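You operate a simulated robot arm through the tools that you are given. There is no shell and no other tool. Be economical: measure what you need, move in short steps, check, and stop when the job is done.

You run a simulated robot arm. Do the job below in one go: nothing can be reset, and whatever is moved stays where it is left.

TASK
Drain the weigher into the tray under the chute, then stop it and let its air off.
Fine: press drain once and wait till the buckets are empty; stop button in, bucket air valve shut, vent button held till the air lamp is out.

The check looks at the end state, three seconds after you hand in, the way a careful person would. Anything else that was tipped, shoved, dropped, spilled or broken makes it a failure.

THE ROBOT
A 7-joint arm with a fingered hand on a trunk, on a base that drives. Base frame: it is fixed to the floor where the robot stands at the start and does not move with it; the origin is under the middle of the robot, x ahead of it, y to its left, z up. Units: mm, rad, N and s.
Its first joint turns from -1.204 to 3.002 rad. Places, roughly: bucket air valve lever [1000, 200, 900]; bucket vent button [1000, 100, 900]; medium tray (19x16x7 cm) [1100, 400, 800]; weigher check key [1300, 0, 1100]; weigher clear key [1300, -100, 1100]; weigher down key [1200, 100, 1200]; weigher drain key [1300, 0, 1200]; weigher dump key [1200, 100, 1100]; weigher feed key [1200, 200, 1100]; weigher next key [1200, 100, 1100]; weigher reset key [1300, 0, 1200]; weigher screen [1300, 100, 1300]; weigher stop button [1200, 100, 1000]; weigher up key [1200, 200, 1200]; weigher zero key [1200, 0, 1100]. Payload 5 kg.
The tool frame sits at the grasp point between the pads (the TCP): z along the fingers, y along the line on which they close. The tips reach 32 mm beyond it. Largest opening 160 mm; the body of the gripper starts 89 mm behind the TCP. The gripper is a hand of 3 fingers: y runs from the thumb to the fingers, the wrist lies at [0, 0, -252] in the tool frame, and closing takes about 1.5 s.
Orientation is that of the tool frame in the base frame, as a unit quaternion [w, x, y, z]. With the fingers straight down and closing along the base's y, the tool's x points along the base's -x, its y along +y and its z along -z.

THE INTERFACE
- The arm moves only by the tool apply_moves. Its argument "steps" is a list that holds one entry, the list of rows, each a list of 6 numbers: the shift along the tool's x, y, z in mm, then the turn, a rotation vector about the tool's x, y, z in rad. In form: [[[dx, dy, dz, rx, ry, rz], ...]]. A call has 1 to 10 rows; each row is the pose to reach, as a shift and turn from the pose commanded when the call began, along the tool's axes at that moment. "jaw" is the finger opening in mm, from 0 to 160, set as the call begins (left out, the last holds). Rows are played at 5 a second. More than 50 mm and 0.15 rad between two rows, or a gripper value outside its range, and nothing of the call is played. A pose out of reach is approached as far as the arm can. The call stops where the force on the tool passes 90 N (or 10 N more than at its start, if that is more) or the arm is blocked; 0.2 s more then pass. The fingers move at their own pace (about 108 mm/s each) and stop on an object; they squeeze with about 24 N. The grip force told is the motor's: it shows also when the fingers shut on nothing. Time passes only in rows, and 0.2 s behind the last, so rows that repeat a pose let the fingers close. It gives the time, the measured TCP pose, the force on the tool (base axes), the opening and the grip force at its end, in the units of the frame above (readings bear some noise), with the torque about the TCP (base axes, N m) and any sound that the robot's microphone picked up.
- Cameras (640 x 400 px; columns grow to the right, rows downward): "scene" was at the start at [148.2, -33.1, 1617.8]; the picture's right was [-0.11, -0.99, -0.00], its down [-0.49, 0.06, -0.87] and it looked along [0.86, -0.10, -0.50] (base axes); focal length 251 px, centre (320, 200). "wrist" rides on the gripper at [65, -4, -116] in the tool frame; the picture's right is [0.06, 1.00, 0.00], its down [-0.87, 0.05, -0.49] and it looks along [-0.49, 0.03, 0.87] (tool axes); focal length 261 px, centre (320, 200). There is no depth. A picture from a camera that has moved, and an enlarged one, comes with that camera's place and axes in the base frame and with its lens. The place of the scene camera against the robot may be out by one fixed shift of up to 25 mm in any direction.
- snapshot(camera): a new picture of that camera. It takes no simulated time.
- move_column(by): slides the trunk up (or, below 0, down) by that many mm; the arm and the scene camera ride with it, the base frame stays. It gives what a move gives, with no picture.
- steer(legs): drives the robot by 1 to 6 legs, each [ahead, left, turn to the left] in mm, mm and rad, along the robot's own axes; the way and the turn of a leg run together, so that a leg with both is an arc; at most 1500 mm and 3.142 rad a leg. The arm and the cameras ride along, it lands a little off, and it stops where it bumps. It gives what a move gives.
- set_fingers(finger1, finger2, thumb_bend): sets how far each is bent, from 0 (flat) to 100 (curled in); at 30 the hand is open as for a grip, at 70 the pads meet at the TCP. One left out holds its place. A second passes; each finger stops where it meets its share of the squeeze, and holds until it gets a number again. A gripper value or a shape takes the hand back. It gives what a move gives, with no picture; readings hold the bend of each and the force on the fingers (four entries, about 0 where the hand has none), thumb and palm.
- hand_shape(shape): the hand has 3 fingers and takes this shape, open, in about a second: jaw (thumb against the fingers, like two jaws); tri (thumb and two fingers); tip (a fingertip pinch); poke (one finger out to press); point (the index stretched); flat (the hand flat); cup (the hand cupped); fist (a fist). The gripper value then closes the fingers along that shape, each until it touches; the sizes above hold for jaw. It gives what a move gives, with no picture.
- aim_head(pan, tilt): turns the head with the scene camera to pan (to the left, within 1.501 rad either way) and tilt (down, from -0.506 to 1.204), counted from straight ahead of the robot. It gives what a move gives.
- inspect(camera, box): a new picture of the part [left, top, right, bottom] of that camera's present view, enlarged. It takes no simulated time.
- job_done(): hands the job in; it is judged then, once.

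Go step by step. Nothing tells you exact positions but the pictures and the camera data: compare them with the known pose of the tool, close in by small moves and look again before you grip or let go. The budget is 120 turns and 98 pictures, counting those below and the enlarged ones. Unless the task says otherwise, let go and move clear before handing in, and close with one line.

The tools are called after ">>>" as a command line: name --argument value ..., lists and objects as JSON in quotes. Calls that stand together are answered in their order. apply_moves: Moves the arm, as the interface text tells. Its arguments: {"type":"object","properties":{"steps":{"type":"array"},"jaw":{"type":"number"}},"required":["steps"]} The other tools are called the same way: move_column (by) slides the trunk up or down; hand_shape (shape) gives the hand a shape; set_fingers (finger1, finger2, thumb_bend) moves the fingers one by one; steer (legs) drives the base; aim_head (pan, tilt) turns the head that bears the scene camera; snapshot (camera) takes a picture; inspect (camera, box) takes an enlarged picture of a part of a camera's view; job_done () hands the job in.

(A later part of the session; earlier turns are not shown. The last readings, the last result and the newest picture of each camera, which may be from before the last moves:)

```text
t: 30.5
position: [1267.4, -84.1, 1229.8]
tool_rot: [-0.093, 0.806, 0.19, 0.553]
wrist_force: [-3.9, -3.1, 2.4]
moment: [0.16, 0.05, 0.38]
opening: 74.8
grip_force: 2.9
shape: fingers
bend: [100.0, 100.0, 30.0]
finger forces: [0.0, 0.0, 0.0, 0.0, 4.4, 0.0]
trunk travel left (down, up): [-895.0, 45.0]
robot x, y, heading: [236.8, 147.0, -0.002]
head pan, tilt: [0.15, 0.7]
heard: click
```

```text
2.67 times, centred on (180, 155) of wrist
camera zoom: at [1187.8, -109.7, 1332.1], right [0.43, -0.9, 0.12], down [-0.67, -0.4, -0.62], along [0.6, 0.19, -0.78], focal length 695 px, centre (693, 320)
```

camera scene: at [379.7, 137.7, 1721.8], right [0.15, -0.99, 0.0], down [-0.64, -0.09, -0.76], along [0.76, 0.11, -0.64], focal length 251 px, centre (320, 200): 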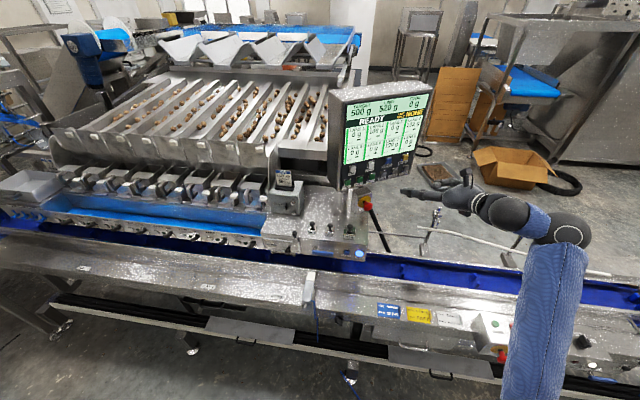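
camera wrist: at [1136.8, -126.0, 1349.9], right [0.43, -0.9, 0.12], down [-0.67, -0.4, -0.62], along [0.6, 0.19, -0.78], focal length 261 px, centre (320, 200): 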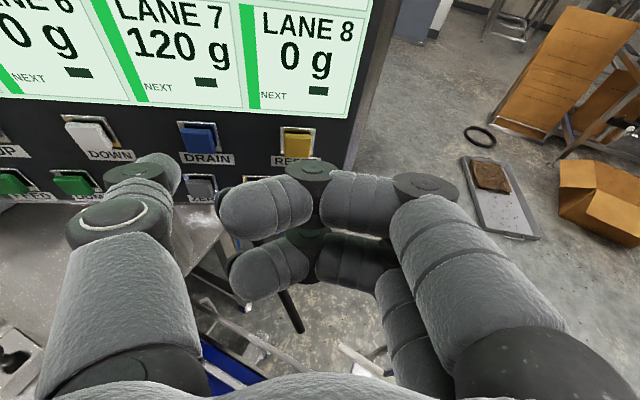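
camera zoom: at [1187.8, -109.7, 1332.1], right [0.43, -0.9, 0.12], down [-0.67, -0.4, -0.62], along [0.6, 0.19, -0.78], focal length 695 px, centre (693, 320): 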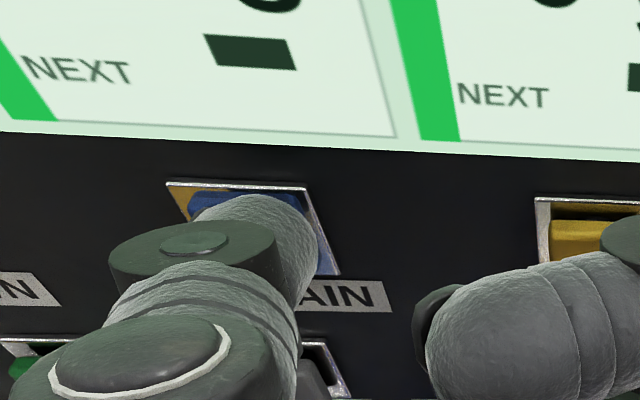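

It clicked and the screen shows DUMPING, with the bucket weights falling. I'll pull straight back and wait.

>>> apply_moves --steps '[[[0, 0, -30, 0, 0, 0], [0, 0, -70, 0, 0, 0], [0, 0, -110, 0, 0, 0], [0, 0, -150, 0, 0, 0], [0, 0, -150, 0, 0, 0], [0, 0, -150, 0, 0, 0], [0, 0, -150, 0, 0, 0], [0, 0, -150, 0, 0, 0], [0, 0, -150, 0, 0, 0], [0, 0, -150, 0, 0, 0]]]'

>>> inspect --camera "scene" --box '[240, 70, 440, 270]'

>>> snapshot --camera "wrist"

```text
t: 32.7
position: [1142.2, -135.3, 1282.0]
tool_rot: [-0.094, 0.806, 0.191, 0.553]
wrist_force: [-1.0, -0.6, -0.2]
moment: [0.02, -0.04, 0.0]
opening: 74.5
grip_force: 0.0
shape: fingers
bend: [100.0, 100.0, 30.0]
finger forces: [0.0, 0.0, 0.1, 0.1, 0.0, 0.0]
trunk travel left (down, up): [-895.0, 45.0]
robot x, y, heading: [236.6, 147.4, -0.002]
head pan, tilt: [0.15, 0.7]
```

```text
2.00 times, centred on (340, 170) of scene
camera zoom: at [379.0, 137.6, 1721.8], right [0.15, -0.99, 0.0], down [-0.64, -0.09, -0.76], along [0.76, 0.11, -0.64], focal length 503 px, centre (280, 260)
```

zoom: 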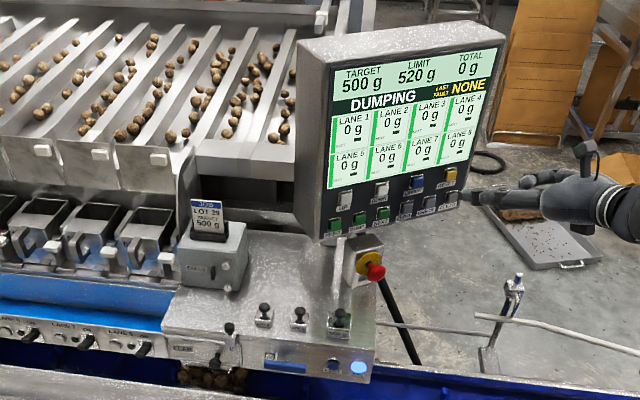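

```text
58 pictures are left
camera wrist: at [1062.0, -161.2, 1383.6], right [0.43, -0.9, 0.12], down [-0.67, -0.4, -0.62], along [0.6, 0.19, -0.78], focal length 261 px, centre (320, 200)
```

wrist: 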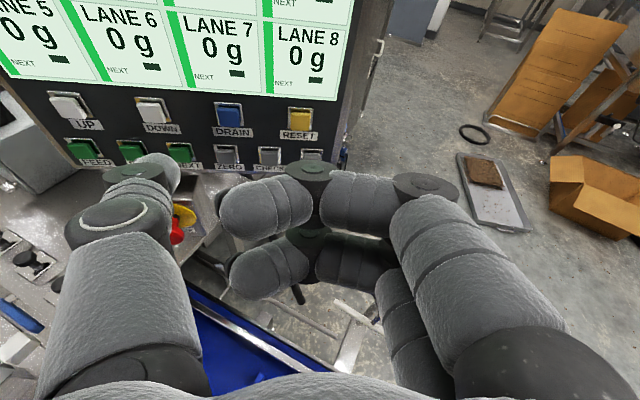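

The bucket weights read 0 but it is still DUMPING. I'll wait longer before stopping it, and check the tray.

>>> apply_moves --steps '[[[0, 0, 0, 0, 0, 0], [0, 0, 0, 0, 0, 0], [0, 0, 0, 0, 0, 0], [0, 0, 0, 0, 0, 0], [0, 0, 0, 0, 0, 0], [0, 0, 0, 0, 0, 0], [0, 0, 0, 0, 0, 0], [0, 0, 0, 0, 0, 0], [0, 0, 0, 0, 0, 0], [0, 0, 0, 0, 0, 0]]]'

>>> apply_moves --steps '[[[0, 0, 0, 0, 0, 0], [0, 0, 0, 0, 0, 0], [0, 0, 0, 0, 0, 0], [0, 0, 0, 0, 0, 0], [0, 0, 0, 0, 0, 0], [0, 0, 0, 0, 0, 0], [0, 0, 0, 0, 0, 0], [0, 0, 0, 0, 0, 0], [0, 0, 0, 0, 0, 0], [0, 0, 0, 0, 0, 0]]]'

>>> inspect --camera "scene" --box '[240, 70, 440, 270]'

>>> inspect --camera "scene" --box '[20, 110, 340, 290]'

```text
t: 34.9
position: [1141.6, -136.2, 1281.3]
tool_rot: [-0.093, 0.806, 0.19, 0.553]
wrist_force: [-0.2, -0.1, -0.5]
moment: [-0.02, 0.02, 0.0]
opening: 74.3
grip_force: 0.0
shape: fingers
bend: [100.0, 100.0, 30.0]
finger forces: [0.1, 0.0, 0.0, 0.0, 0.1, 0.1]
trunk travel left (down, up): [-895.0, 45.0]
robot x, y, heading: [235.3, 150.0, -0.002]
head pan, tilt: [0.15, 0.7]
```

```text
t: 37.1
position: [1141.3, -136.2, 1281.2]
tool_rot: [-0.094, 0.805, 0.191, 0.553]
wrist_force: [-0.4, -0.4, -1.0]
moment: [0.0, -0.01, 0.0]
opening: 74.4
grip_force: 0.1
shape: fingers
bend: [100.0, 100.0, 30.0]
finger forces: [0.0, 0.0, 0.0, 0.0, 0.0, 0.1]
trunk travel left (down, up): [-895.0, 45.0]
robot x, y, heading: [238.7, 143.8, -0.004]
head pan, tilt: [0.15, 0.7]
```

```text
2.00 times, centred on (340, 170) of scene
camera zoom: at [378.7, 137.4, 1721.8], right [0.15, -0.99, 0.0], down [-0.64, -0.09, -0.76], along [0.76, 0.11, -0.64], focal length 503 px, centre (280, 260)
```

zoom: 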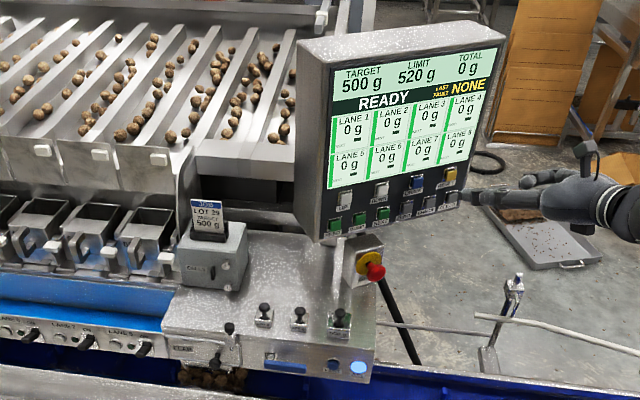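

```text
2.00 times, centred on (180, 200) of scene
camera zoom: at [378.7, 137.4, 1721.8], right [0.15, -0.99, 0.0], down [-0.64, -0.09, -0.76], along [0.76, 0.11, -0.64], focal length 503 px, centre (600, 200)
```

zoom: 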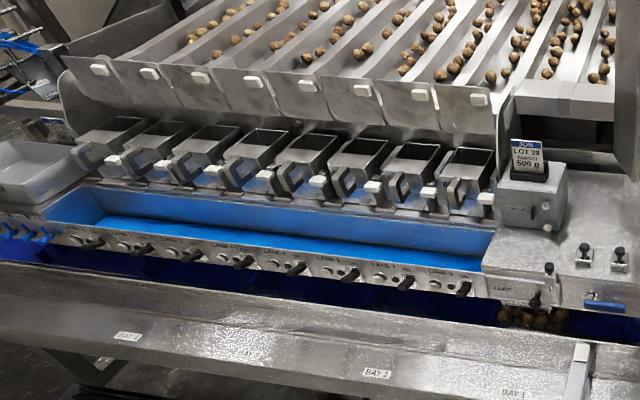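

The screen reads READY with every lane at 0 g, the belt and buckets are empty, and the nuts are in the tray. Next is the stop button, which I place at about (1155, 80, 1049).

>>> apply_moves --steps '[[[-34, -22, 15, 0, 0, 0], [-68, -44, 29, 0, 0, 0], [-102, -65, 44, 0, 0, 0], [-136, -87, 59, 0, 0, 0], [-170, -109, 74, 0, 0, 0]]]'

>>> snapshot --camera "wrist"

>>> inspect --camera "scene" --box '[320, 140, 480, 240]'

```text
t: 38.3
position: [1106.1, -47.4, 1090.5]
tool_rot: [-0.093, 0.805, 0.191, 0.554]
wrist_force: [-0.4, 1.6, 0.2]
moment: [0.04, 0.02, -0.04]
opening: 74.2
grip_force: 0.0
shape: fingers
bend: [100.0, 100.0, 30.0]
finger forces: [0.1, 0.0, 0.1, 0.0, 0.0, 0.0]
trunk travel left (down, up): [-895.0, 45.0]
robot x, y, heading: [235.4, 145.5, -0.008]
head pan, tilt: [0.15, 0.7]
```

```text
55 pictures are left
camera wrist: at [1026.2, -71.7, 1193.2], right [0.43, -0.9, 0.12], down [-0.67, -0.4, -0.62], along [0.6, 0.18, -0.78], focal length 261 px, centre (320, 200)
```

wrist: 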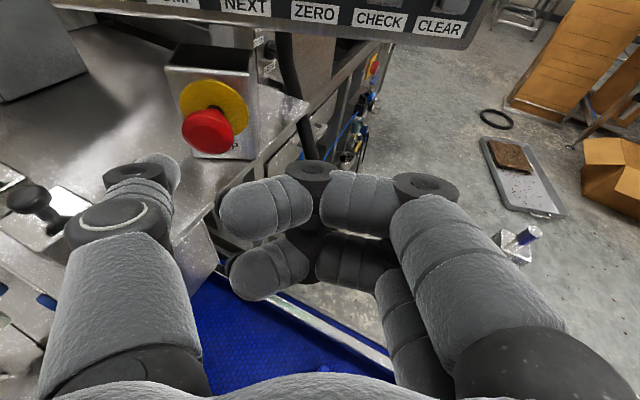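

```text
4.00 times, centred on (400, 190) of scene
camera zoom: at [378.4, 138.2, 1722.0], right [0.15, -0.99, 0.0], down [-0.64, -0.09, -0.76], along [0.76, 0.11, -0.64], focal length 1006 px, centre (0, 240)
```

zoom: 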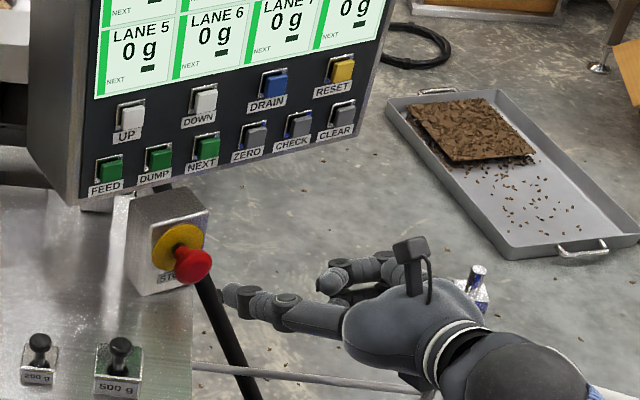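

The button axis is nearly level, so I'll pitch the hand up 0.35 rad and stop the tip about 30 mm short of it.

>>> apply_moves --steps '[[[-7, 0, 15, 0, 0.117, 0], [-15, 1, 30, 0, 0.234, 0], [-22, 1, 44, 0, 0.35, 0]]]'

>>> snapshot --camera "wrist"

>>> inspect --camera "scene" --box '[320, 140, 480, 240]'

```text
t: 39.1
position: [1136.3, -37.8, 1056.0]
tool_rot: [-0.125, 0.697, 0.171, 0.685]
wrist_force: [-0.8, 0.2, 0.0]
moment: [0.01, 0.0, 0.01]
opening: 74.5
grip_force: 0.0
shape: fingers
bend: [100.0, 100.0, 30.0]
finger forces: [0.1, 0.0, 0.1, 0.1, 0.0, 0.0]
trunk travel left (down, up): [-895.0, 45.0]
robot x, y, heading: [236.7, 149.8, 0.001]
head pan, tilt: [0.15, 0.7]
```

```text
53 pictures are left
camera wrist: at [1029.3, -77.3, 1123.0], right [0.41, -0.9, 0.12], down [-0.43, -0.31, -0.85], along [0.81, 0.29, -0.51], focal length 261 px, centre (320, 200)
```

wrist: 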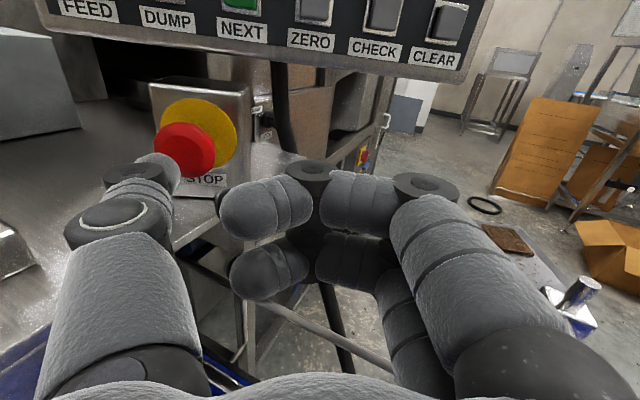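

```text
4.00 times, centred on (400, 190) of scene
camera zoom: at [379.0, 137.8, 1721.9], right [0.15, -0.99, 0.0], down [-0.64, -0.09, -0.76], along [0.76, 0.11, -0.64], focal length 1006 px, centre (0, 240)
```

zoom: 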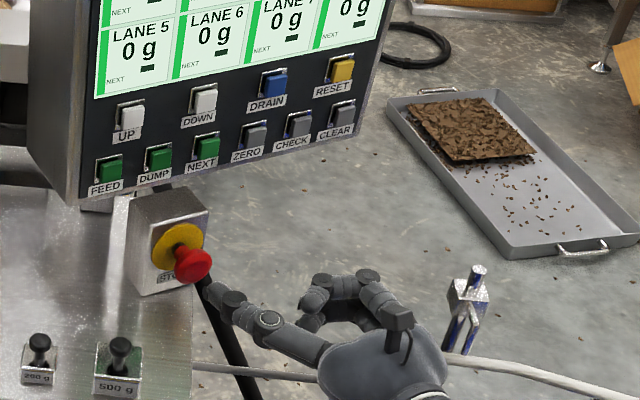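

>>> apply_moves --steps '[[[0, 0, 15, 0, 0, 0], [0, 0, 22, 0, 0, 0], [0, 0, 26, 0, 0, 0], [0, 0, 29, 0, 0, 0], [0, 0, 32, 0, 0, 0], [0, 0, 35, 0, 0, 0], [0, 0, 38, 0, 0, 0]]]'

>>> inspect --camera "wrist" --box '[80, 0, 340, 200]'

>>> inspect --camera "scene" --box '[320, 70, 440, 230]'

```text
t: 40.7
position: [1169.5, -21.7, 1054.1]
tool_rot: [-0.125, 0.698, 0.171, 0.684]
wrist_force: [-1.4, 0.1, -0.6]
moment: [-0.06, -0.06, 0.09]
opening: 74.5
grip_force: 0.6
shape: fingers
bend: [100.0, 100.0, 30.0]
finger forces: [0.0, 0.0, 0.0, 0.0, 1.2, 0.0]
trunk travel left (down, up): [-895.0, 45.0]
robot x, y, heading: [237.0, 145.0, -0.004]
head pan, tilt: [0.15, 0.7]
```

```text
2.00 times, centred on (210, 100) of wrist
camera zoom: at [1063.2, -62.0, 1121.1], right [0.41, -0.9, 0.12], down [-0.43, -0.31, -0.85], along [0.8, 0.29, -0.52], focal length 521 px, centre (540, 400)
```

zoom: 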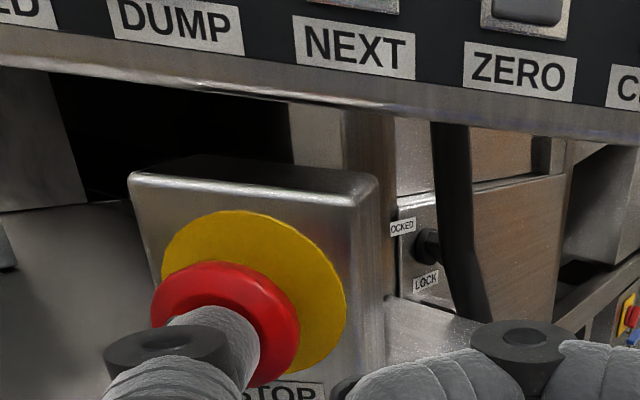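

```text
2.50 times, centred on (380, 150) of scene
camera zoom: at [378.2, 137.3, 1721.8], right [0.15, -0.99, 0.0], down [-0.64, -0.09, -0.77], along [0.76, 0.11, -0.64], focal length 629 px, centre (170, 325)
```

zoom: 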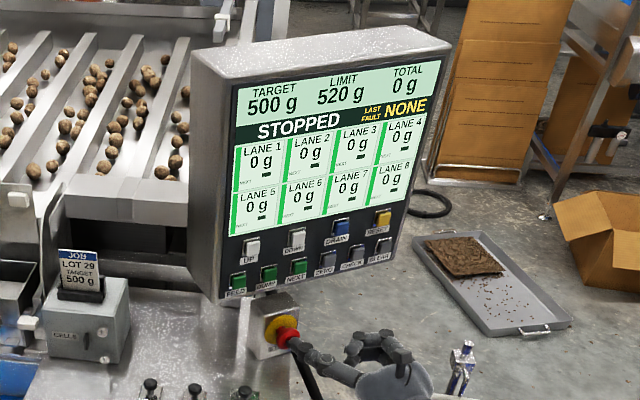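

The screen shows STOPPED. I'll push a few mm more so it latches, then back off and check.

>>> apply_moves --steps '[[[0, 0, 2, 0, 0, 0], [0, 0, 4, 0, 0, 0], [0, 0, 4, 0, 0, 0]]]'

>>> apply_moves --steps '[[[0, 0, -30, 0, 0, 0], [0, 0, -70, 0, 0, 0], [0, 0, -110, 0, 0, 0]]]'

>>> snapshot --camera "wrist"

>>> inspect --camera "scene" --box '[320, 70, 440, 230]'

```text
t: 41.5
position: [1173.5, -21.6, 1055.0]
tool_rot: [-0.125, 0.698, 0.171, 0.685]
wrist_force: [-12.2, -13.1, -3.8]
moment: [-0.53, -0.03, 1.52]
opening: 75.5
grip_force: 8.4
shape: fingers
bend: [100.0, 100.0, 30.0]
finger forces: [0.0, 0.1, 0.0, 0.0, 17.1, 0.0]
trunk travel left (down, up): [-895.0, 45.0]
robot x, y, heading: [239.8, 149.2, -0.002]
head pan, tilt: [0.15, 0.7]
```

```text
t: 42.3
position: [1069.4, -66.4, 1058.9]
tool_rot: [-0.125, 0.697, 0.171, 0.685]
wrist_force: [0.1, 0.2, -0.2]
moment: [0.02, 0.02, 0.02]
opening: 74.6
grip_force: 0.2
shape: fingers
bend: [100.0, 100.0, 30.0]
finger forces: [0.1, 0.0, 0.0, 0.0, 0.0, 0.1]
trunk travel left (down, up): [-895.0, 45.0]
robot x, y, heading: [239.0, 147.2, -0.004]
head pan, tilt: [0.15, 0.7]
```

```text
49 pictures are left
camera wrist: at [963.1, -106.0, 1126.8], right [0.41, -0.9, 0.12], down [-0.43, -0.31, -0.85], along [0.81, 0.3, -0.51], focal length 261 px, centre (320, 200)
```

wrist: 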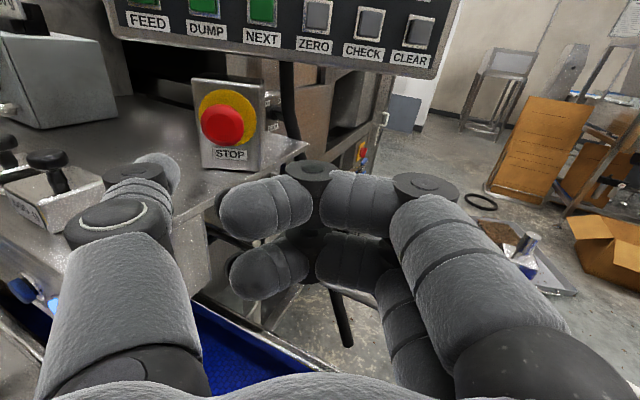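

```text
2.50 times, centred on (380, 150) of scene
camera zoom: at [377.0, 137.3, 1722.0], right [0.15, -0.99, 0.0], down [-0.64, -0.09, -0.77], along [0.76, 0.11, -0.64], focal length 629 px, centre (170, 325)
```

zoom: 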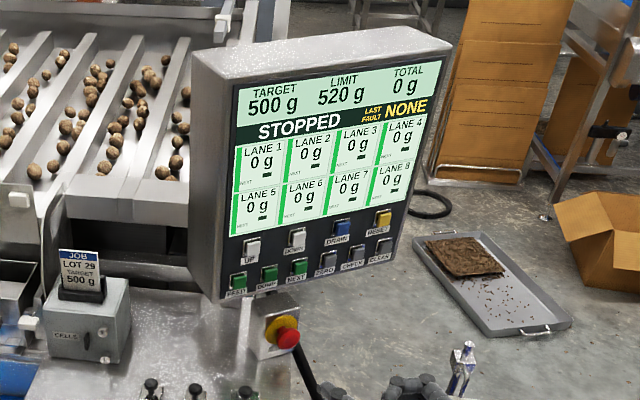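

The stop is latched. Next is the valve lever, so I'll drive back, straighten the hand and pitch it down for a look at the lever.

>>> steer --legs '[[-190, 0, 0]]'

>>> apply_moves --steps '[[[13, -37, 17, -0.105, -0.006, 0.003], [26, -74, 33, -0.21, -0.012, 0.006], [39, -112, 50, -0.315, -0.019, 0.01], [51, -149, 66, -0.419, -0.025, 0.013]]]'

>>> apply_moves --steps '[[[0, 0, 0, 0, -0.15, 0], [0, 0, 0, 0, -0.3, 0], [0, 0, 0, 0, -0.45, 0], [0, 0, 0, 0, -0.58, 0]]]'

>>> snapshot --camera "wrist"

>>> snapshot --camera "scene"

```text
t: 43.8
position: [881.3, -63.4, 1058.5]
tool_rot: [-0.126, 0.697, 0.173, 0.685]
wrist_force: [-0.2, 0.0, 0.2]
moment: [0.0, 0.04, -0.02]
opening: 74.4
grip_force: 0.0
shape: fingers
bend: [100.0, 100.0, 30.0]
finger forces: [0.0, 0.1, 0.0, 0.0, 0.0, 0.0]
trunk travel left (down, up): [-895.0, 45.0]
robot x, y, heading: [47.1, 147.1, 0.002]
head pan, tilt: [0.15, 0.7]
```

```text
t: 44.8
position: [885.4, 12.1, 1080.9]
tool_rot: [0.09, 0.706, 0.103, 0.695]
wrist_force: [0.2, 1.0, -0.2]
moment: [0.01, -0.03, -0.02]
opening: 74.6
grip_force: 0.1
shape: fingers
bend: [100.0, 100.0, 30.0]
finger forces: [0.0, 0.0, 0.0, 0.1, 0.0, 0.1]
trunk travel left (down, up): [-895.0, 45.0]
robot x, y, heading: [45.7, 149.6, 0.003]
head pan, tilt: [0.15, 0.7]
stopped in row 4: the arm was blocked; the commanded pose is now the measured one
```

```text
t: 45.6
position: [879.4, -70.8, 1054.6]
tool_rot: [0.183, 0.821, 0.13, 0.525]
wrist_force: [0.3, -0.3, -0.1]
moment: [0.01, -0.04, -0.01]
opening: 74.1
grip_force: 0.0
shape: fingers
bend: [100.0, 100.0, 30.0]
finger forces: [0.1, 0.1, 0.1, 0.1, 0.1, 0.1]
trunk travel left (down, up): [-895.0, 45.0]
robot x, y, heading: [50.1, 147.7, 0.001]
head pan, tilt: [0.15, 0.7]
stopped in row 3: the arm was blocked; the commanded pose is now the measured one
```

```text
47 pictures are left
camera wrist: at [801.5, -23.6, 1149.6], right [0.05, -0.87, 0.48], down [-0.81, -0.32, -0.5], along [0.59, -0.37, -0.72], focal length 261 px, centre (320, 200)
```

wrist: 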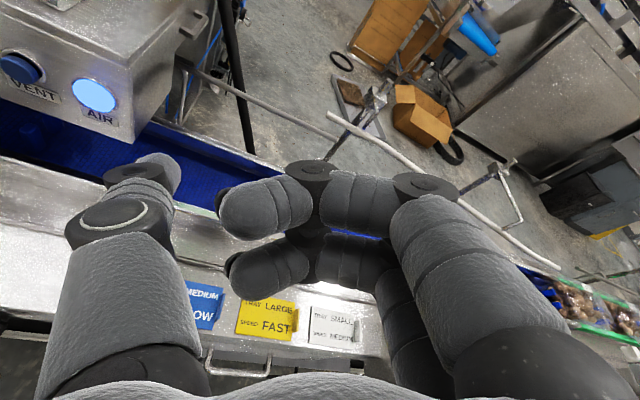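

```text
46 pictures are left
camera scene: at [189.5, 137.7, 1721.7], right [0.15, -0.99, 0.0], down [-0.64, -0.1, -0.76], along [0.76, 0.11, -0.64], focal length 251 px, centre (320, 200)
```

scene: 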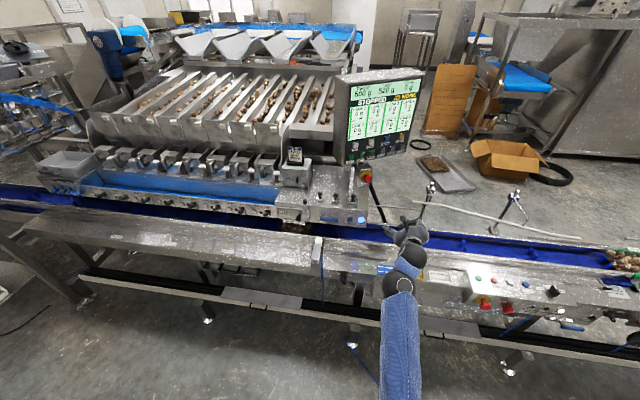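

Some poses hit the arm's joint limits at this trunk height. I'll return to the arm posture that worked earlier and lower the trunk instead.

>>> apply_moves --steps '[[[30, -20, -15, 0.031, 0.01, 0.039], [60, -39, -30, 0.061, 0.02, 0.079], [89, -59, -45, 0.092, 0.03, 0.118], [119, -78, -60, 0.122, 0.04, 0.158], [149, -98, -75, 0.153, 0.05, 0.197], [178, -118, -90, 0.184, 0.06, 0.236], [208, -137, -105, 0.214, 0.07, 0.276], [238, -157, -120, 0.245, 0.08, 0.315]]]'

>>> snapshot --camera "scene"

```text
t: 46.4
position: [868.3, -67.0, 1086.4]
tool_rot: [0.194, 0.817, 0.154, 0.52]
wrist_force: [-0.5, 0.4, 0.3]
moment: [-0.01, 0.01, -0.04]
opening: 74.4
grip_force: 0.1
shape: fingers
bend: [100.0, 100.0, 30.0]
finger forces: [0.0, 0.0, 0.0, 0.0, 0.0, 0.0]
trunk travel left (down, up): [-895.0, 45.0]
robot x, y, heading: [46.2, 148.0, -0.001]
head pan, tilt: [0.15, 0.7]
stopped in row 3: the arm was blocked; the commanded pose is now the measured one
```

```text
45 pictures are left
camera scene: at [188.6, 138.0, 1721.8], right [0.15, -0.99, 0.0], down [-0.64, -0.1, -0.76], along [0.76, 0.11, -0.64], focal length 251 px, centre (320, 200)
```

scene: 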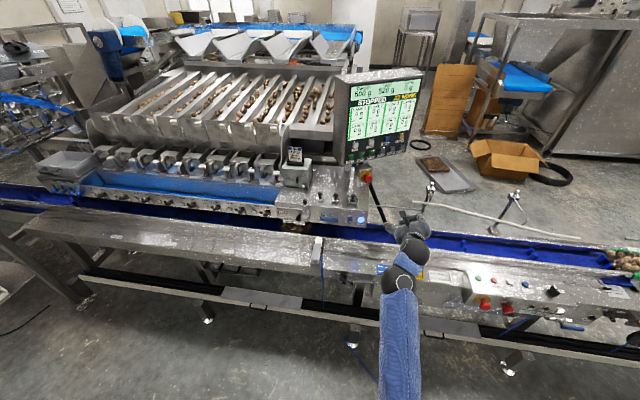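

>>> apply_moves --steps '[[[16, 9, -8, 0, 0, 0], [32, 18, -16, 0, 0, 0], [48, 27, -24, 0, 0, 0], [65, 35, -31, 0, 0, 0], [81, 44, -39, 0, 0, 0], [97, 52, -46, 0, 0, 0]]]'

```text
t: 47.9
position: [863.2, -126.6, 1190.1]
tool_rot: [0.257, 0.81, 0.178, 0.496]
wrist_force: [-0.8, 0.6, -0.7]
moment: [0.01, 0.02, 0.02]
opening: 74.3
grip_force: 0.0
shape: fingers
bend: [100.0, 100.0, 30.0]
finger forces: [0.0, 0.0, 0.1, 0.0, 0.0, 0.1]
trunk travel left (down, up): [-895.0, 45.0]
robot x, y, heading: [44.3, 149.7, -0.003]
head pan, tilt: [0.15, 0.7]
stopped in row 6: the arm was blocked; the commanded pose is now the measured one
```

The wrist roll seems to be at its limit. I'll roll back toward the thumb-down attitude, which suits the low controls better anyway.

>>> apply_moves --steps '[[[0, 0, 0, 0, 0, -0.15], [0, 0, 0, 0, 0, -0.3], [0, 0, 0, 0, 0, -0.45], [0, 0, 0, 0, 0, -0.6], [0, 0, 0, 0, 0, -0.75], [0, 0, 0, 0, 0, -0.9], [0, 0, 0, 0, 0, -1.05]]]'

>>> snapshot --camera "wrist"

>>> snapshot --camera "scene"

```text
t: 49.5
position: [863.8, -126.3, 1189.4]
tool_rot: [0.469, 0.612, 0.561, 0.301]
wrist_force: [-0.2, -0.7, 0.2]
moment: [-0.02, 0.0, 0.0]
opening: 74.1
grip_force: 0.2
shape: fingers
bend: [100.0, 100.0, 30.0]
finger forces: [0.0, 0.1, 0.0, 0.1, 0.0, 0.0]
trunk travel left (down, up): [-895.0, 45.0]
robot x, y, heading: [48.4, 148.6, 0.006]
head pan, tilt: [0.15, 0.7]
```

```text
44 pictures are left
camera wrist: at [770.5, -37.1, 1218.8], right [0.41, 0.13, 0.9], down [-0.58, -0.72, 0.37], along [0.7, -0.68, -0.22], focal length 261 px, centre (320, 200)
```

wrist: 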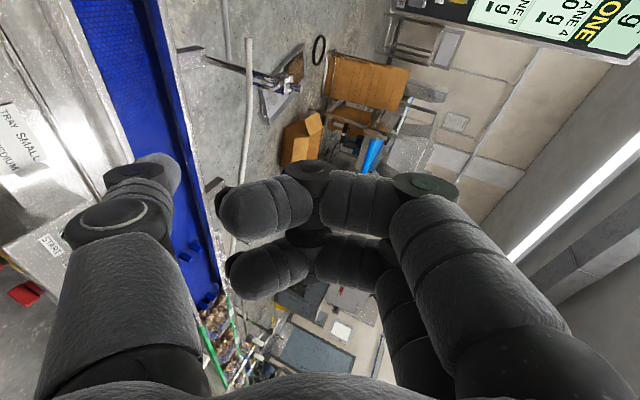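

```text
43 pictures are left
camera scene: at [188.6, 137.4, 1721.8], right [0.15, -0.99, 0.0], down [-0.64, -0.1, -0.76], along [0.76, 0.11, -0.64], focal length 251 px, centre (320, 200)
```

scene: 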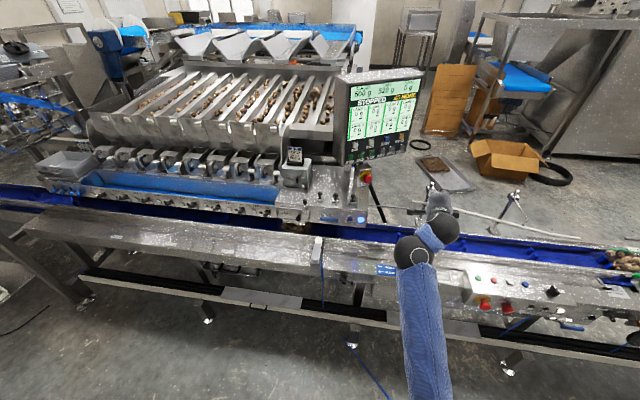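

>>> apply_moves --steps '[[[38, 7, -11, -0.007, 0.04, -0.017], [75, 14, -22, -0.014, 0.08, -0.033], [113, 21, -33, -0.021, 0.12, -0.05], [151, 28, -44, -0.028, 0.16, -0.066], [188, 34, -55, -0.034, 0.2, -0.083], [226, 41, -66, -0.041, 0.24, -0.099], [264, 48, -77, -0.048, 0.28, -0.116], [301, 55, -88, -0.055, 0.319, -0.132]]]'

>>> snapshot --camera "wrist"

```text
t: 51.1
position: [878.6, 69.0, 1202.7]
tool_rot: [0.47, 0.498, 0.658, 0.314]
wrist_force: [0.1, -0.2, -0.3]
moment: [-0.04, 0.03, 0.01]
opening: 74.4
grip_force: 0.0
shape: fingers
bend: [100.0, 100.0, 30.0]
finger forces: [0.0, 0.0, 0.0, 0.1, 0.0, 0.1]
trunk travel left (down, up): [-895.0, 45.0]
robot x, y, heading: [46.5, 149.2, 0.002]
head pan, tilt: [0.15, 0.7]
stopped in row 8: the arm was blocked; the commanded pose is now the measured one
```

```text
42 pictures are left
camera wrist: at [764.8, 135.5, 1220.9], right [0.36, 0.37, 0.86], down [-0.38, -0.78, 0.49], along [0.85, -0.51, -0.14], focal length 261 px, centre (320, 200)
```

wrist: 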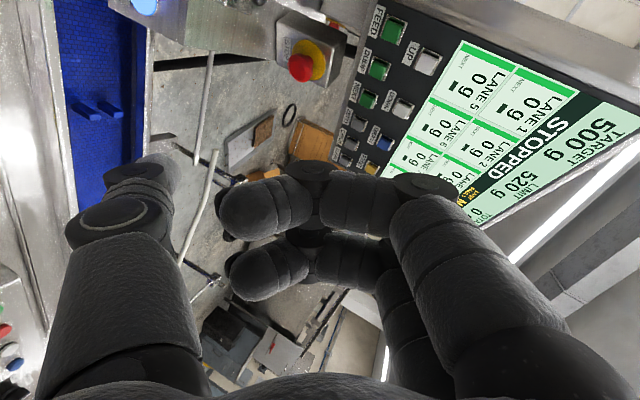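

I'll keep this arm posture and use the base and trunk instead: strafe left first, then look.

>>> steer --legs '[[0, 165, 0]]'

>>> aim_head --pan -0.1 --tilt 0.75

>>> snapshot --camera "wrist"

>>> snapshot --camera "scene"

```text
t: 52.5
position: [877.3, 236.3, 1202.9]
tool_rot: [0.471, 0.497, 0.658, 0.313]
wrist_force: [-0.2, 0.0, -0.1]
moment: [0.0, 0.01, -0.07]
opening: 74.1
grip_force: 0.1
shape: fingers
bend: [100.0, 100.0, 30.0]
finger forces: [0.0, 0.0, 0.0, 0.1, 0.1, 0.0]
trunk travel left (down, up): [-895.0, 45.0]
robot x, y, heading: [45.4, 314.8, 0.004]
head pan, tilt: [0.15, 0.7]
```

```text
t: 53.3
position: [877.7, 233.5, 1203.9]
tool_rot: [0.47, 0.498, 0.658, 0.315]
wrist_force: [-1.0, 0.5, -0.9]
moment: [0.02, 0.03, 0.05]
opening: 74.3
grip_force: 0.1
shape: fingers
bend: [100.0, 100.0, 30.0]
finger forces: [0.0, 0.1, 0.0, 0.0, 0.0, 0.0]
trunk travel left (down, up): [-895.0, 45.0]
robot x, y, heading: [46.4, 313.1, 0.003]
head pan, tilt: [-0.099, 0.75]
```

```text
41 pictures are left
camera wrist: at [764.7, 299.6, 1221.0], right [0.35, 0.37, 0.86], down [-0.38, -0.78, 0.49], along [0.85, -0.5, -0.14], focal length 261 px, centre (320, 200)
```

wrist: 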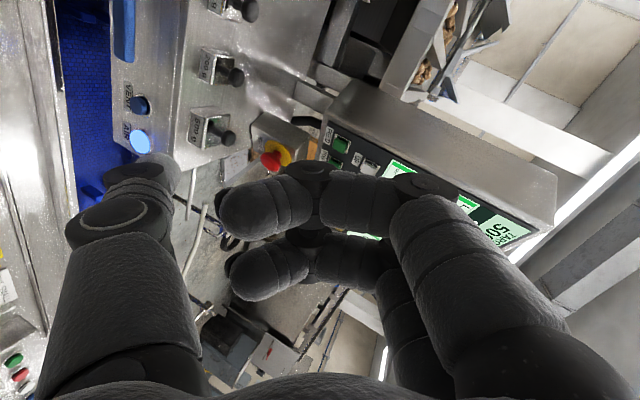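

```text
40 pictures are left
camera scene: at [187.0, 280.0, 1717.6], right [-0.1, -1.0, 0.0], down [-0.68, 0.07, -0.73], along [0.73, -0.07, -0.68], focal length 251 px, centre (320, 200)
```

scene: 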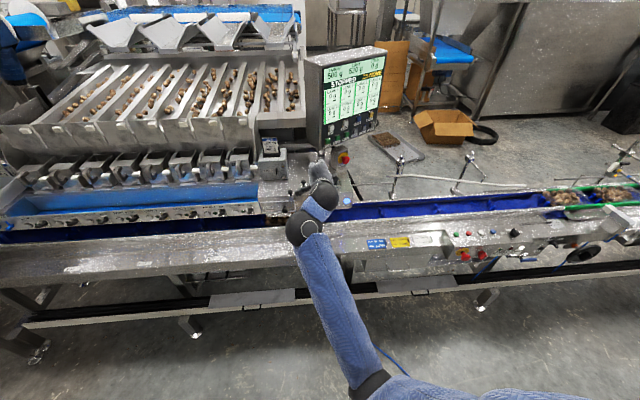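

I triangulate VENT at (1004, 147, 929), AIR at (1006, 96, 928) and the lever from y 197 (free end) to 283 at x≈985, z≈928. I'll lower the trunk by 120 and step closer.

>>> move_column --by -120

>>> snapshot --camera "wrist"

>>> inspect --camera "scene" --box '[220, 120, 380, 220]'

```text
t: 54.8
position: [876.9, 233.6, 1084.6]
tool_rot: [0.471, 0.497, 0.658, 0.314]
wrist_force: [0.3, 0.7, 0.1]
moment: [-0.01, -0.02, -0.01]
opening: 74.3
grip_force: 0.1
shape: fingers
bend: [100.0, 100.0, 30.0]
finger forces: [0.1, 0.1, 0.1, 0.0, 0.0, 0.0]
trunk travel left (down, up): [-775.0, 165.0]
robot x, y, heading: [47.4, 311.3, 0.002]
head pan, tilt: [-0.099, 0.75]
```

```text
39 pictures are left
camera wrist: at [764.5, 300.5, 1101.2], right [0.35, 0.37, 0.86], down [-0.38, -0.78, 0.49], along [0.85, -0.5, -0.14], focal length 261 px, centre (320, 200)
```

wrist: 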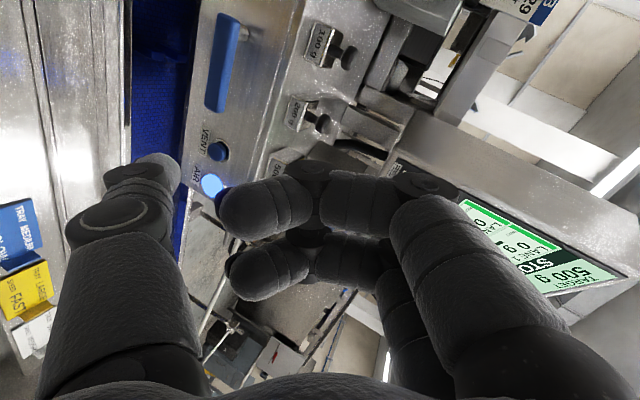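

```text
4.00 times, centred on (300, 170) of scene
camera zoom: at [186.8, 281.0, 1597.7], right [-0.1, -1.0, 0.0], down [-0.68, 0.07, -0.73], along [0.73, -0.07, -0.68], focal length 1006 px, centre (400, 320)
```

zoom: 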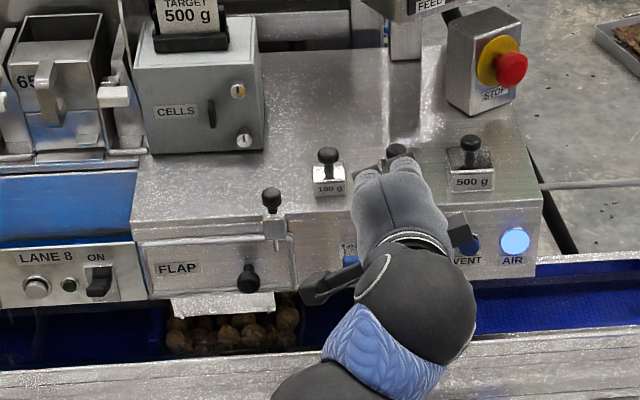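

The rays agree. I'll bring the thumb tip to just above the lever's free end.

>>> apply_moves --steps '[[[2, 13, 37, 0, 0, 0], [4, 26, 73, 0, 0, 0], [7, 38, 109, 0, 0, 0]]]'

>>> snapshot --camera "wrist"

>>> snapshot --camera "scene"

```text
t: 55.6
position: [996.5, 246.2, 1073.6]
tool_rot: [0.47, 0.497, 0.658, 0.314]
wrist_force: [0.2, -0.1, -0.6]
moment: [-0.01, -0.01, 0.02]
opening: 74.3
grip_force: 0.0
shape: fingers
bend: [100.0, 100.0, 30.0]
finger forces: [0.1, 0.1, 0.0, 0.0, 0.0, 0.0]
trunk travel left (down, up): [-775.0, 165.0]
robot x, y, heading: [44.7, 309.6, -0.008]
head pan, tilt: [-0.099, 0.75]
```

```text
37 pictures are left
camera wrist: at [883.2, 312.5, 1091.1], right [0.35, 0.37, 0.86], down [-0.38, -0.78, 0.49], along [0.85, -0.5, -0.14], focal length 261 px, centre (320, 200)
```

wrist: 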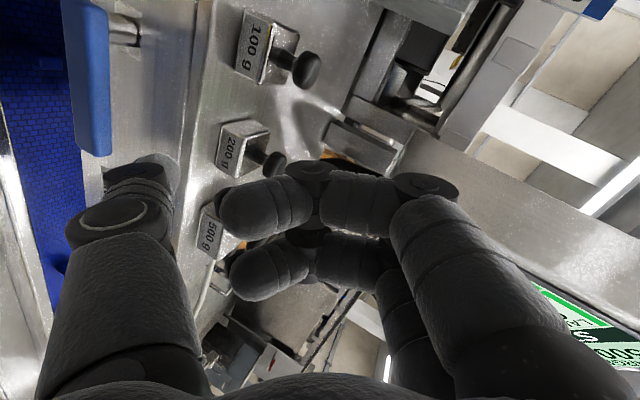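

```text
36 pictures are left
camera scene: at [188.6, 281.0, 1597.4], right [-0.1, -1.0, 0.0], down [-0.68, 0.07, -0.73], along [0.73, -0.07, -0.68], focal length 251 px, centre (320, 200)
```

scene: 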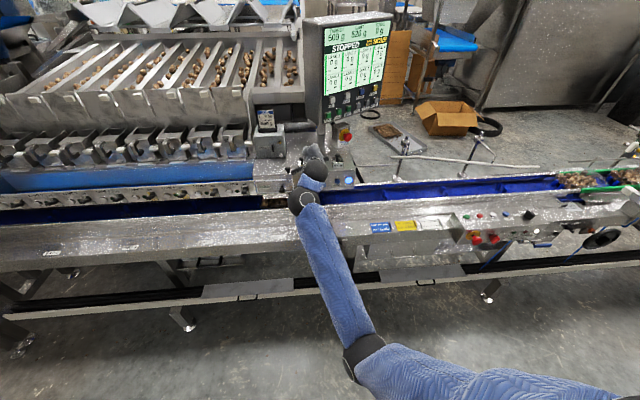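

The tip is just above the free end of the lever. I'll press down gently along the first part of the arc.

>>> apply_moves --steps '[[[3, -15, 2, 0, 0, 0], [6, -25, 6, 0, 0, 0], [7, -35, 10, 0, 0, 0], [9, -46, 14, 0, 0, 0]]]'

>>> snapshot --camera "wrist"

```text
t: 56.6
position: [987.8, 240.2, 1027.3]
tool_rot: [0.47, 0.498, 0.657, 0.315]
wrist_force: [-0.1, -0.1, 0.1]
moment: [0.01, -0.01, 0.0]
opening: 74.1
grip_force: 0.3
shape: fingers
bend: [100.0, 100.0, 30.0]
finger forces: [0.1, 0.0, 0.1, 0.0, 0.3, 0.0]
trunk travel left (down, up): [-775.0, 165.0]
robot x, y, heading: [44.8, 312.6, -0.0]
head pan, tilt: [-0.099, 0.75]
```

```text
35 pictures are left
camera wrist: at [875.1, 306.1, 1043.7], right [0.35, 0.37, 0.86], down [-0.38, -0.78, 0.49], along [0.85, -0.5, -0.14], focal length 261 px, centre (320, 200)
```

wrist: 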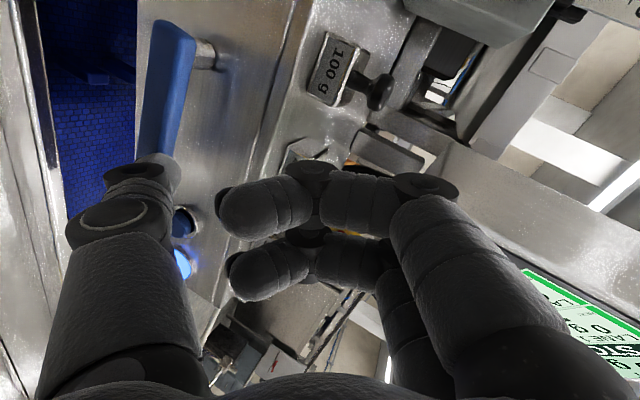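

The lever is turning with almost no force. I'll follow the arc down.

>>> apply_moves --steps '[[[7, -11, 5, 0, 0, 0], [14, -21, 9, 0, 0, 0], [22, -28, 12, 0, 0, 0], [33, -33, 15, 0, 0, 0], [45, -36, 17, 0, 0, 0], [57, -38, 19, 0, 0, 0]]]'

>>> snapshot --camera "wrist"

>>> inspect --camera "scene" --box '[240, 120, 400, 220]'

```text
t: 58.0
position: [989.9, 279.5, 969.9]
tool_rot: [0.47, 0.498, 0.658, 0.315]
wrist_force: [-2.0, -0.8, 0.5]
moment: [-0.07, 0.12, -0.03]
opening: 74.8
grip_force: 0.6
shape: fingers
bend: [100.0, 100.0, 30.0]
finger forces: [0.0, 0.0, 0.1, 0.0, 2.0, 0.1]
trunk travel left (down, up): [-775.0, 165.0]
robot x, y, heading: [46.6, 316.1, 0.003]
head pan, tilt: [-0.099, 0.75]
```

```text
34 pictures are left
camera wrist: at [875.7, 347.7, 987.1], right [0.35, 0.37, 0.86], down [-0.38, -0.78, 0.49], along [0.85, -0.5, -0.14], focal length 261 px, centre (320, 200)
```

wrist: 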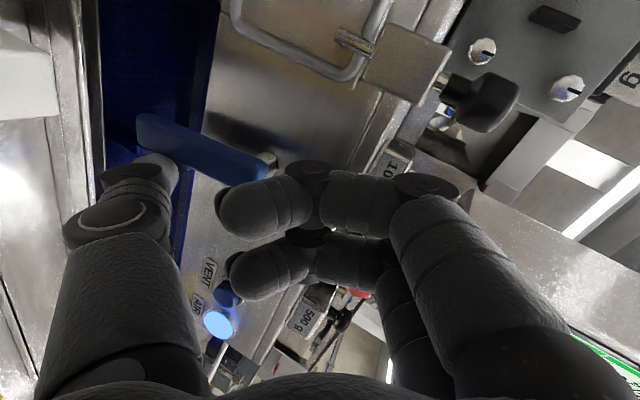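

```text
4.00 times, centred on (320, 170) of scene
camera zoom: at [186.8, 281.2, 1597.6], right [-0.1, -1.0, 0.0], down [-0.68, 0.07, -0.73], along [0.73, -0.07, -0.68], focal length 1006 px, centre (320, 320)
```

zoom: 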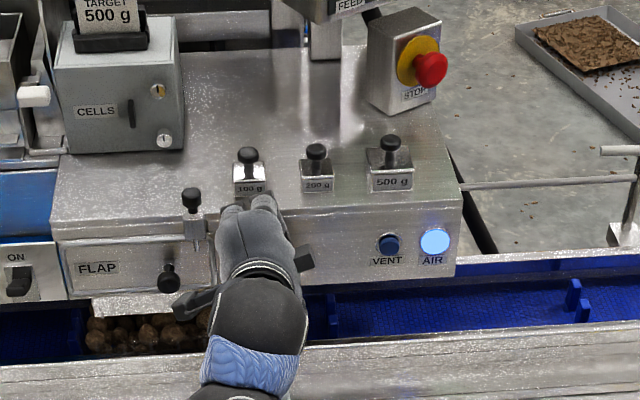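

The lever is about 13° short of vertical. The knuckles are near the flap bolt, so I'll finish by rolling the hand so only the thumb sweeps left.

>>> apply_moves --steps '[[[0, 0, 0, 0, 0, 0.06], [0, 0, 0, 0, 0, 0.12], [0, 0, 0, 0, 0, 0.18], [0, 0, 0, 0, 0, 0.22]]]'

>>> snapshot --camera "wrist"

```text
t: 59.2
position: [994.0, 245.5, 964.8]
tool_rot: [0.453, 0.559, 0.603, 0.345]
wrist_force: [-0.5, 0.4, 0.4]
moment: [-0.02, -0.02, 0.02]
opening: 74.7
grip_force: 0.1
shape: fingers
bend: [100.0, 100.0, 30.0]
finger forces: [0.1, 0.0, 0.1, 0.0, 0.0, 0.0]
trunk travel left (down, up): [-775.0, 165.0]
robot x, y, heading: [44.6, 310.3, 0.002]
head pan, tilt: [-0.099, 0.75]
stopped in row 4: the arm was blocked; the commanded pose is now the measured one
```

```text
32 pictures are left
camera wrist: at [887.5, 317.9, 989.8], right [0.36, 0.2, 0.91], down [-0.47, -0.81, 0.36], along [0.81, -0.56, -0.2], focal length 261 px, centre (320, 200)
```

wrist: 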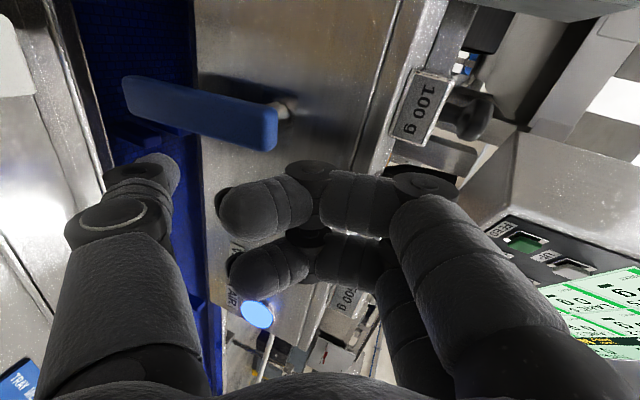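

>>> apply_moves --steps '[[[8, 1, -1, 0, 0, 0], [16, 2, -1, 0, 0, 0], [22, 3, -2, 0, 0, 0]]]'

>>> inspect --camera "wrist" --box '[60, 0, 380, 200]'

```text
t: 60.0
position: [995.1, 253.7, 958.5]
tool_rot: [0.459, 0.556, 0.605, 0.337]
wrist_force: [0.0, 0.6, -0.3]
moment: [0.0, 0.01, 0.0]
opening: 74.5
grip_force: 0.1
shape: fingers
bend: [100.0, 100.0, 30.0]
finger forces: [0.1, 0.0, 0.0, 0.0, 0.0, 0.0]
trunk travel left (down, up): [-775.0, 165.0]
robot x, y, heading: [47.5, 314.1, 0.005]
head pan, tilt: [-0.099, 0.75]
```

```text
2.00 times, centred on (220, 100) of wrist
camera zoom: at [889.0, 327.7, 982.1], right [0.37, 0.22, 0.91], down [-0.47, -0.79, 0.38], along [0.8, -0.57, -0.19], focal length 521 px, centre (520, 400)
```

zoom: 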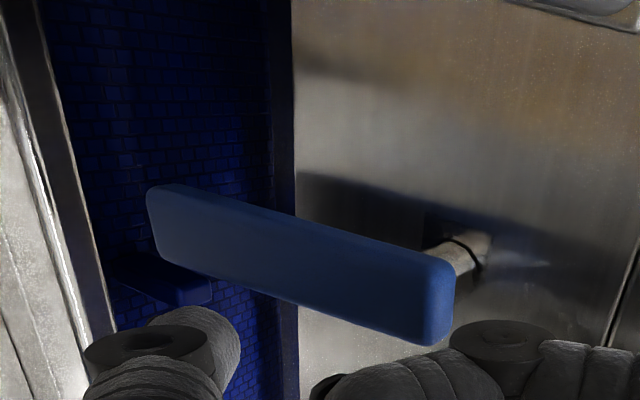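

>>> steer --legs '[[0, 14, 0]]'

>>> inspect --camera "wrist" --box '[60, 0, 380, 200]'

```text
t: 60.7
position: [996.8, 268.4, 958.9]
tool_rot: [0.46, 0.555, 0.605, 0.338]
wrist_force: [0.5, -0.8, 1.2]
moment: [-0.06, 0.03, -0.04]
opening: 74.6
grip_force: 0.7
shape: fingers
bend: [100.0, 100.0, 30.0]
finger forces: [0.1, 0.1, 0.0, 0.0, 0.5, 0.0]
trunk travel left (down, up): [-775.0, 165.0]
robot x, y, heading: [50.0, 326.4, 0.003]
head pan, tilt: [-0.099, 0.75]
```

```text
2.00 times, centred on (220, 100) of wrist
camera zoom: at [889.7, 342.9, 983.6], right [0.36, 0.22, 0.91], down [-0.47, -0.79, 0.38], along [0.8, -0.57, -0.19], focal length 521 px, centre (520, 400)
```

zoom: 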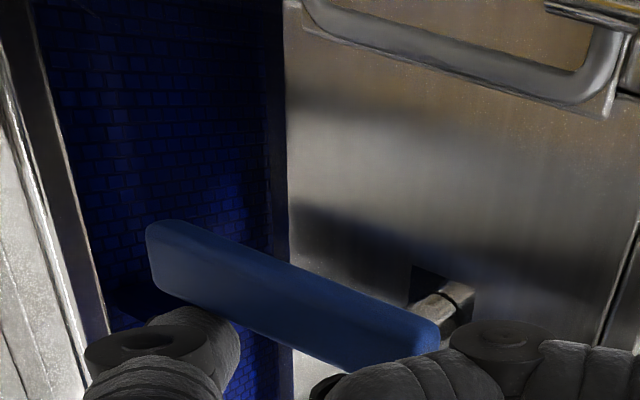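

>>> steer --legs '[[0, 7, 0]]'

>>> inspect --camera "wrist" --box '[60, 0, 380, 200]'

```text
t: 61.5
position: [995.7, 272.2, 959.7]
tool_rot: [0.461, 0.556, 0.604, 0.337]
wrist_force: [0.1, -15.1, 1.4]
moment: [-1.46, 0.03, 0.22]
opening: 74.9
grip_force: 8.0
shape: fingers
bend: [100.0, 100.0, 30.0]
finger forces: [0.0, 0.0, 0.1, 0.1, 15.4, 0.0]
trunk travel left (down, up): [-775.0, 165.0]
robot x, y, heading: [45.6, 333.3, -0.001]
head pan, tilt: [-0.099, 0.75]
```

```text
2.00 times, centred on (220, 100) of wrist
camera zoom: at [890.1, 346.2, 983.6], right [0.36, 0.22, 0.91], down [-0.48, -0.79, 0.38], along [0.8, -0.57, -0.19], focal length 521 px, centre (520, 400)
```

zoom: 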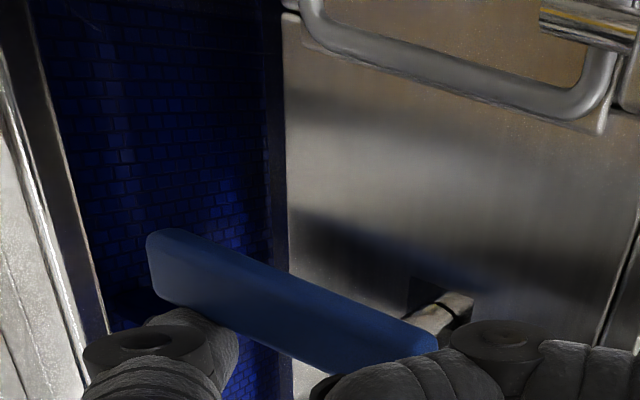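

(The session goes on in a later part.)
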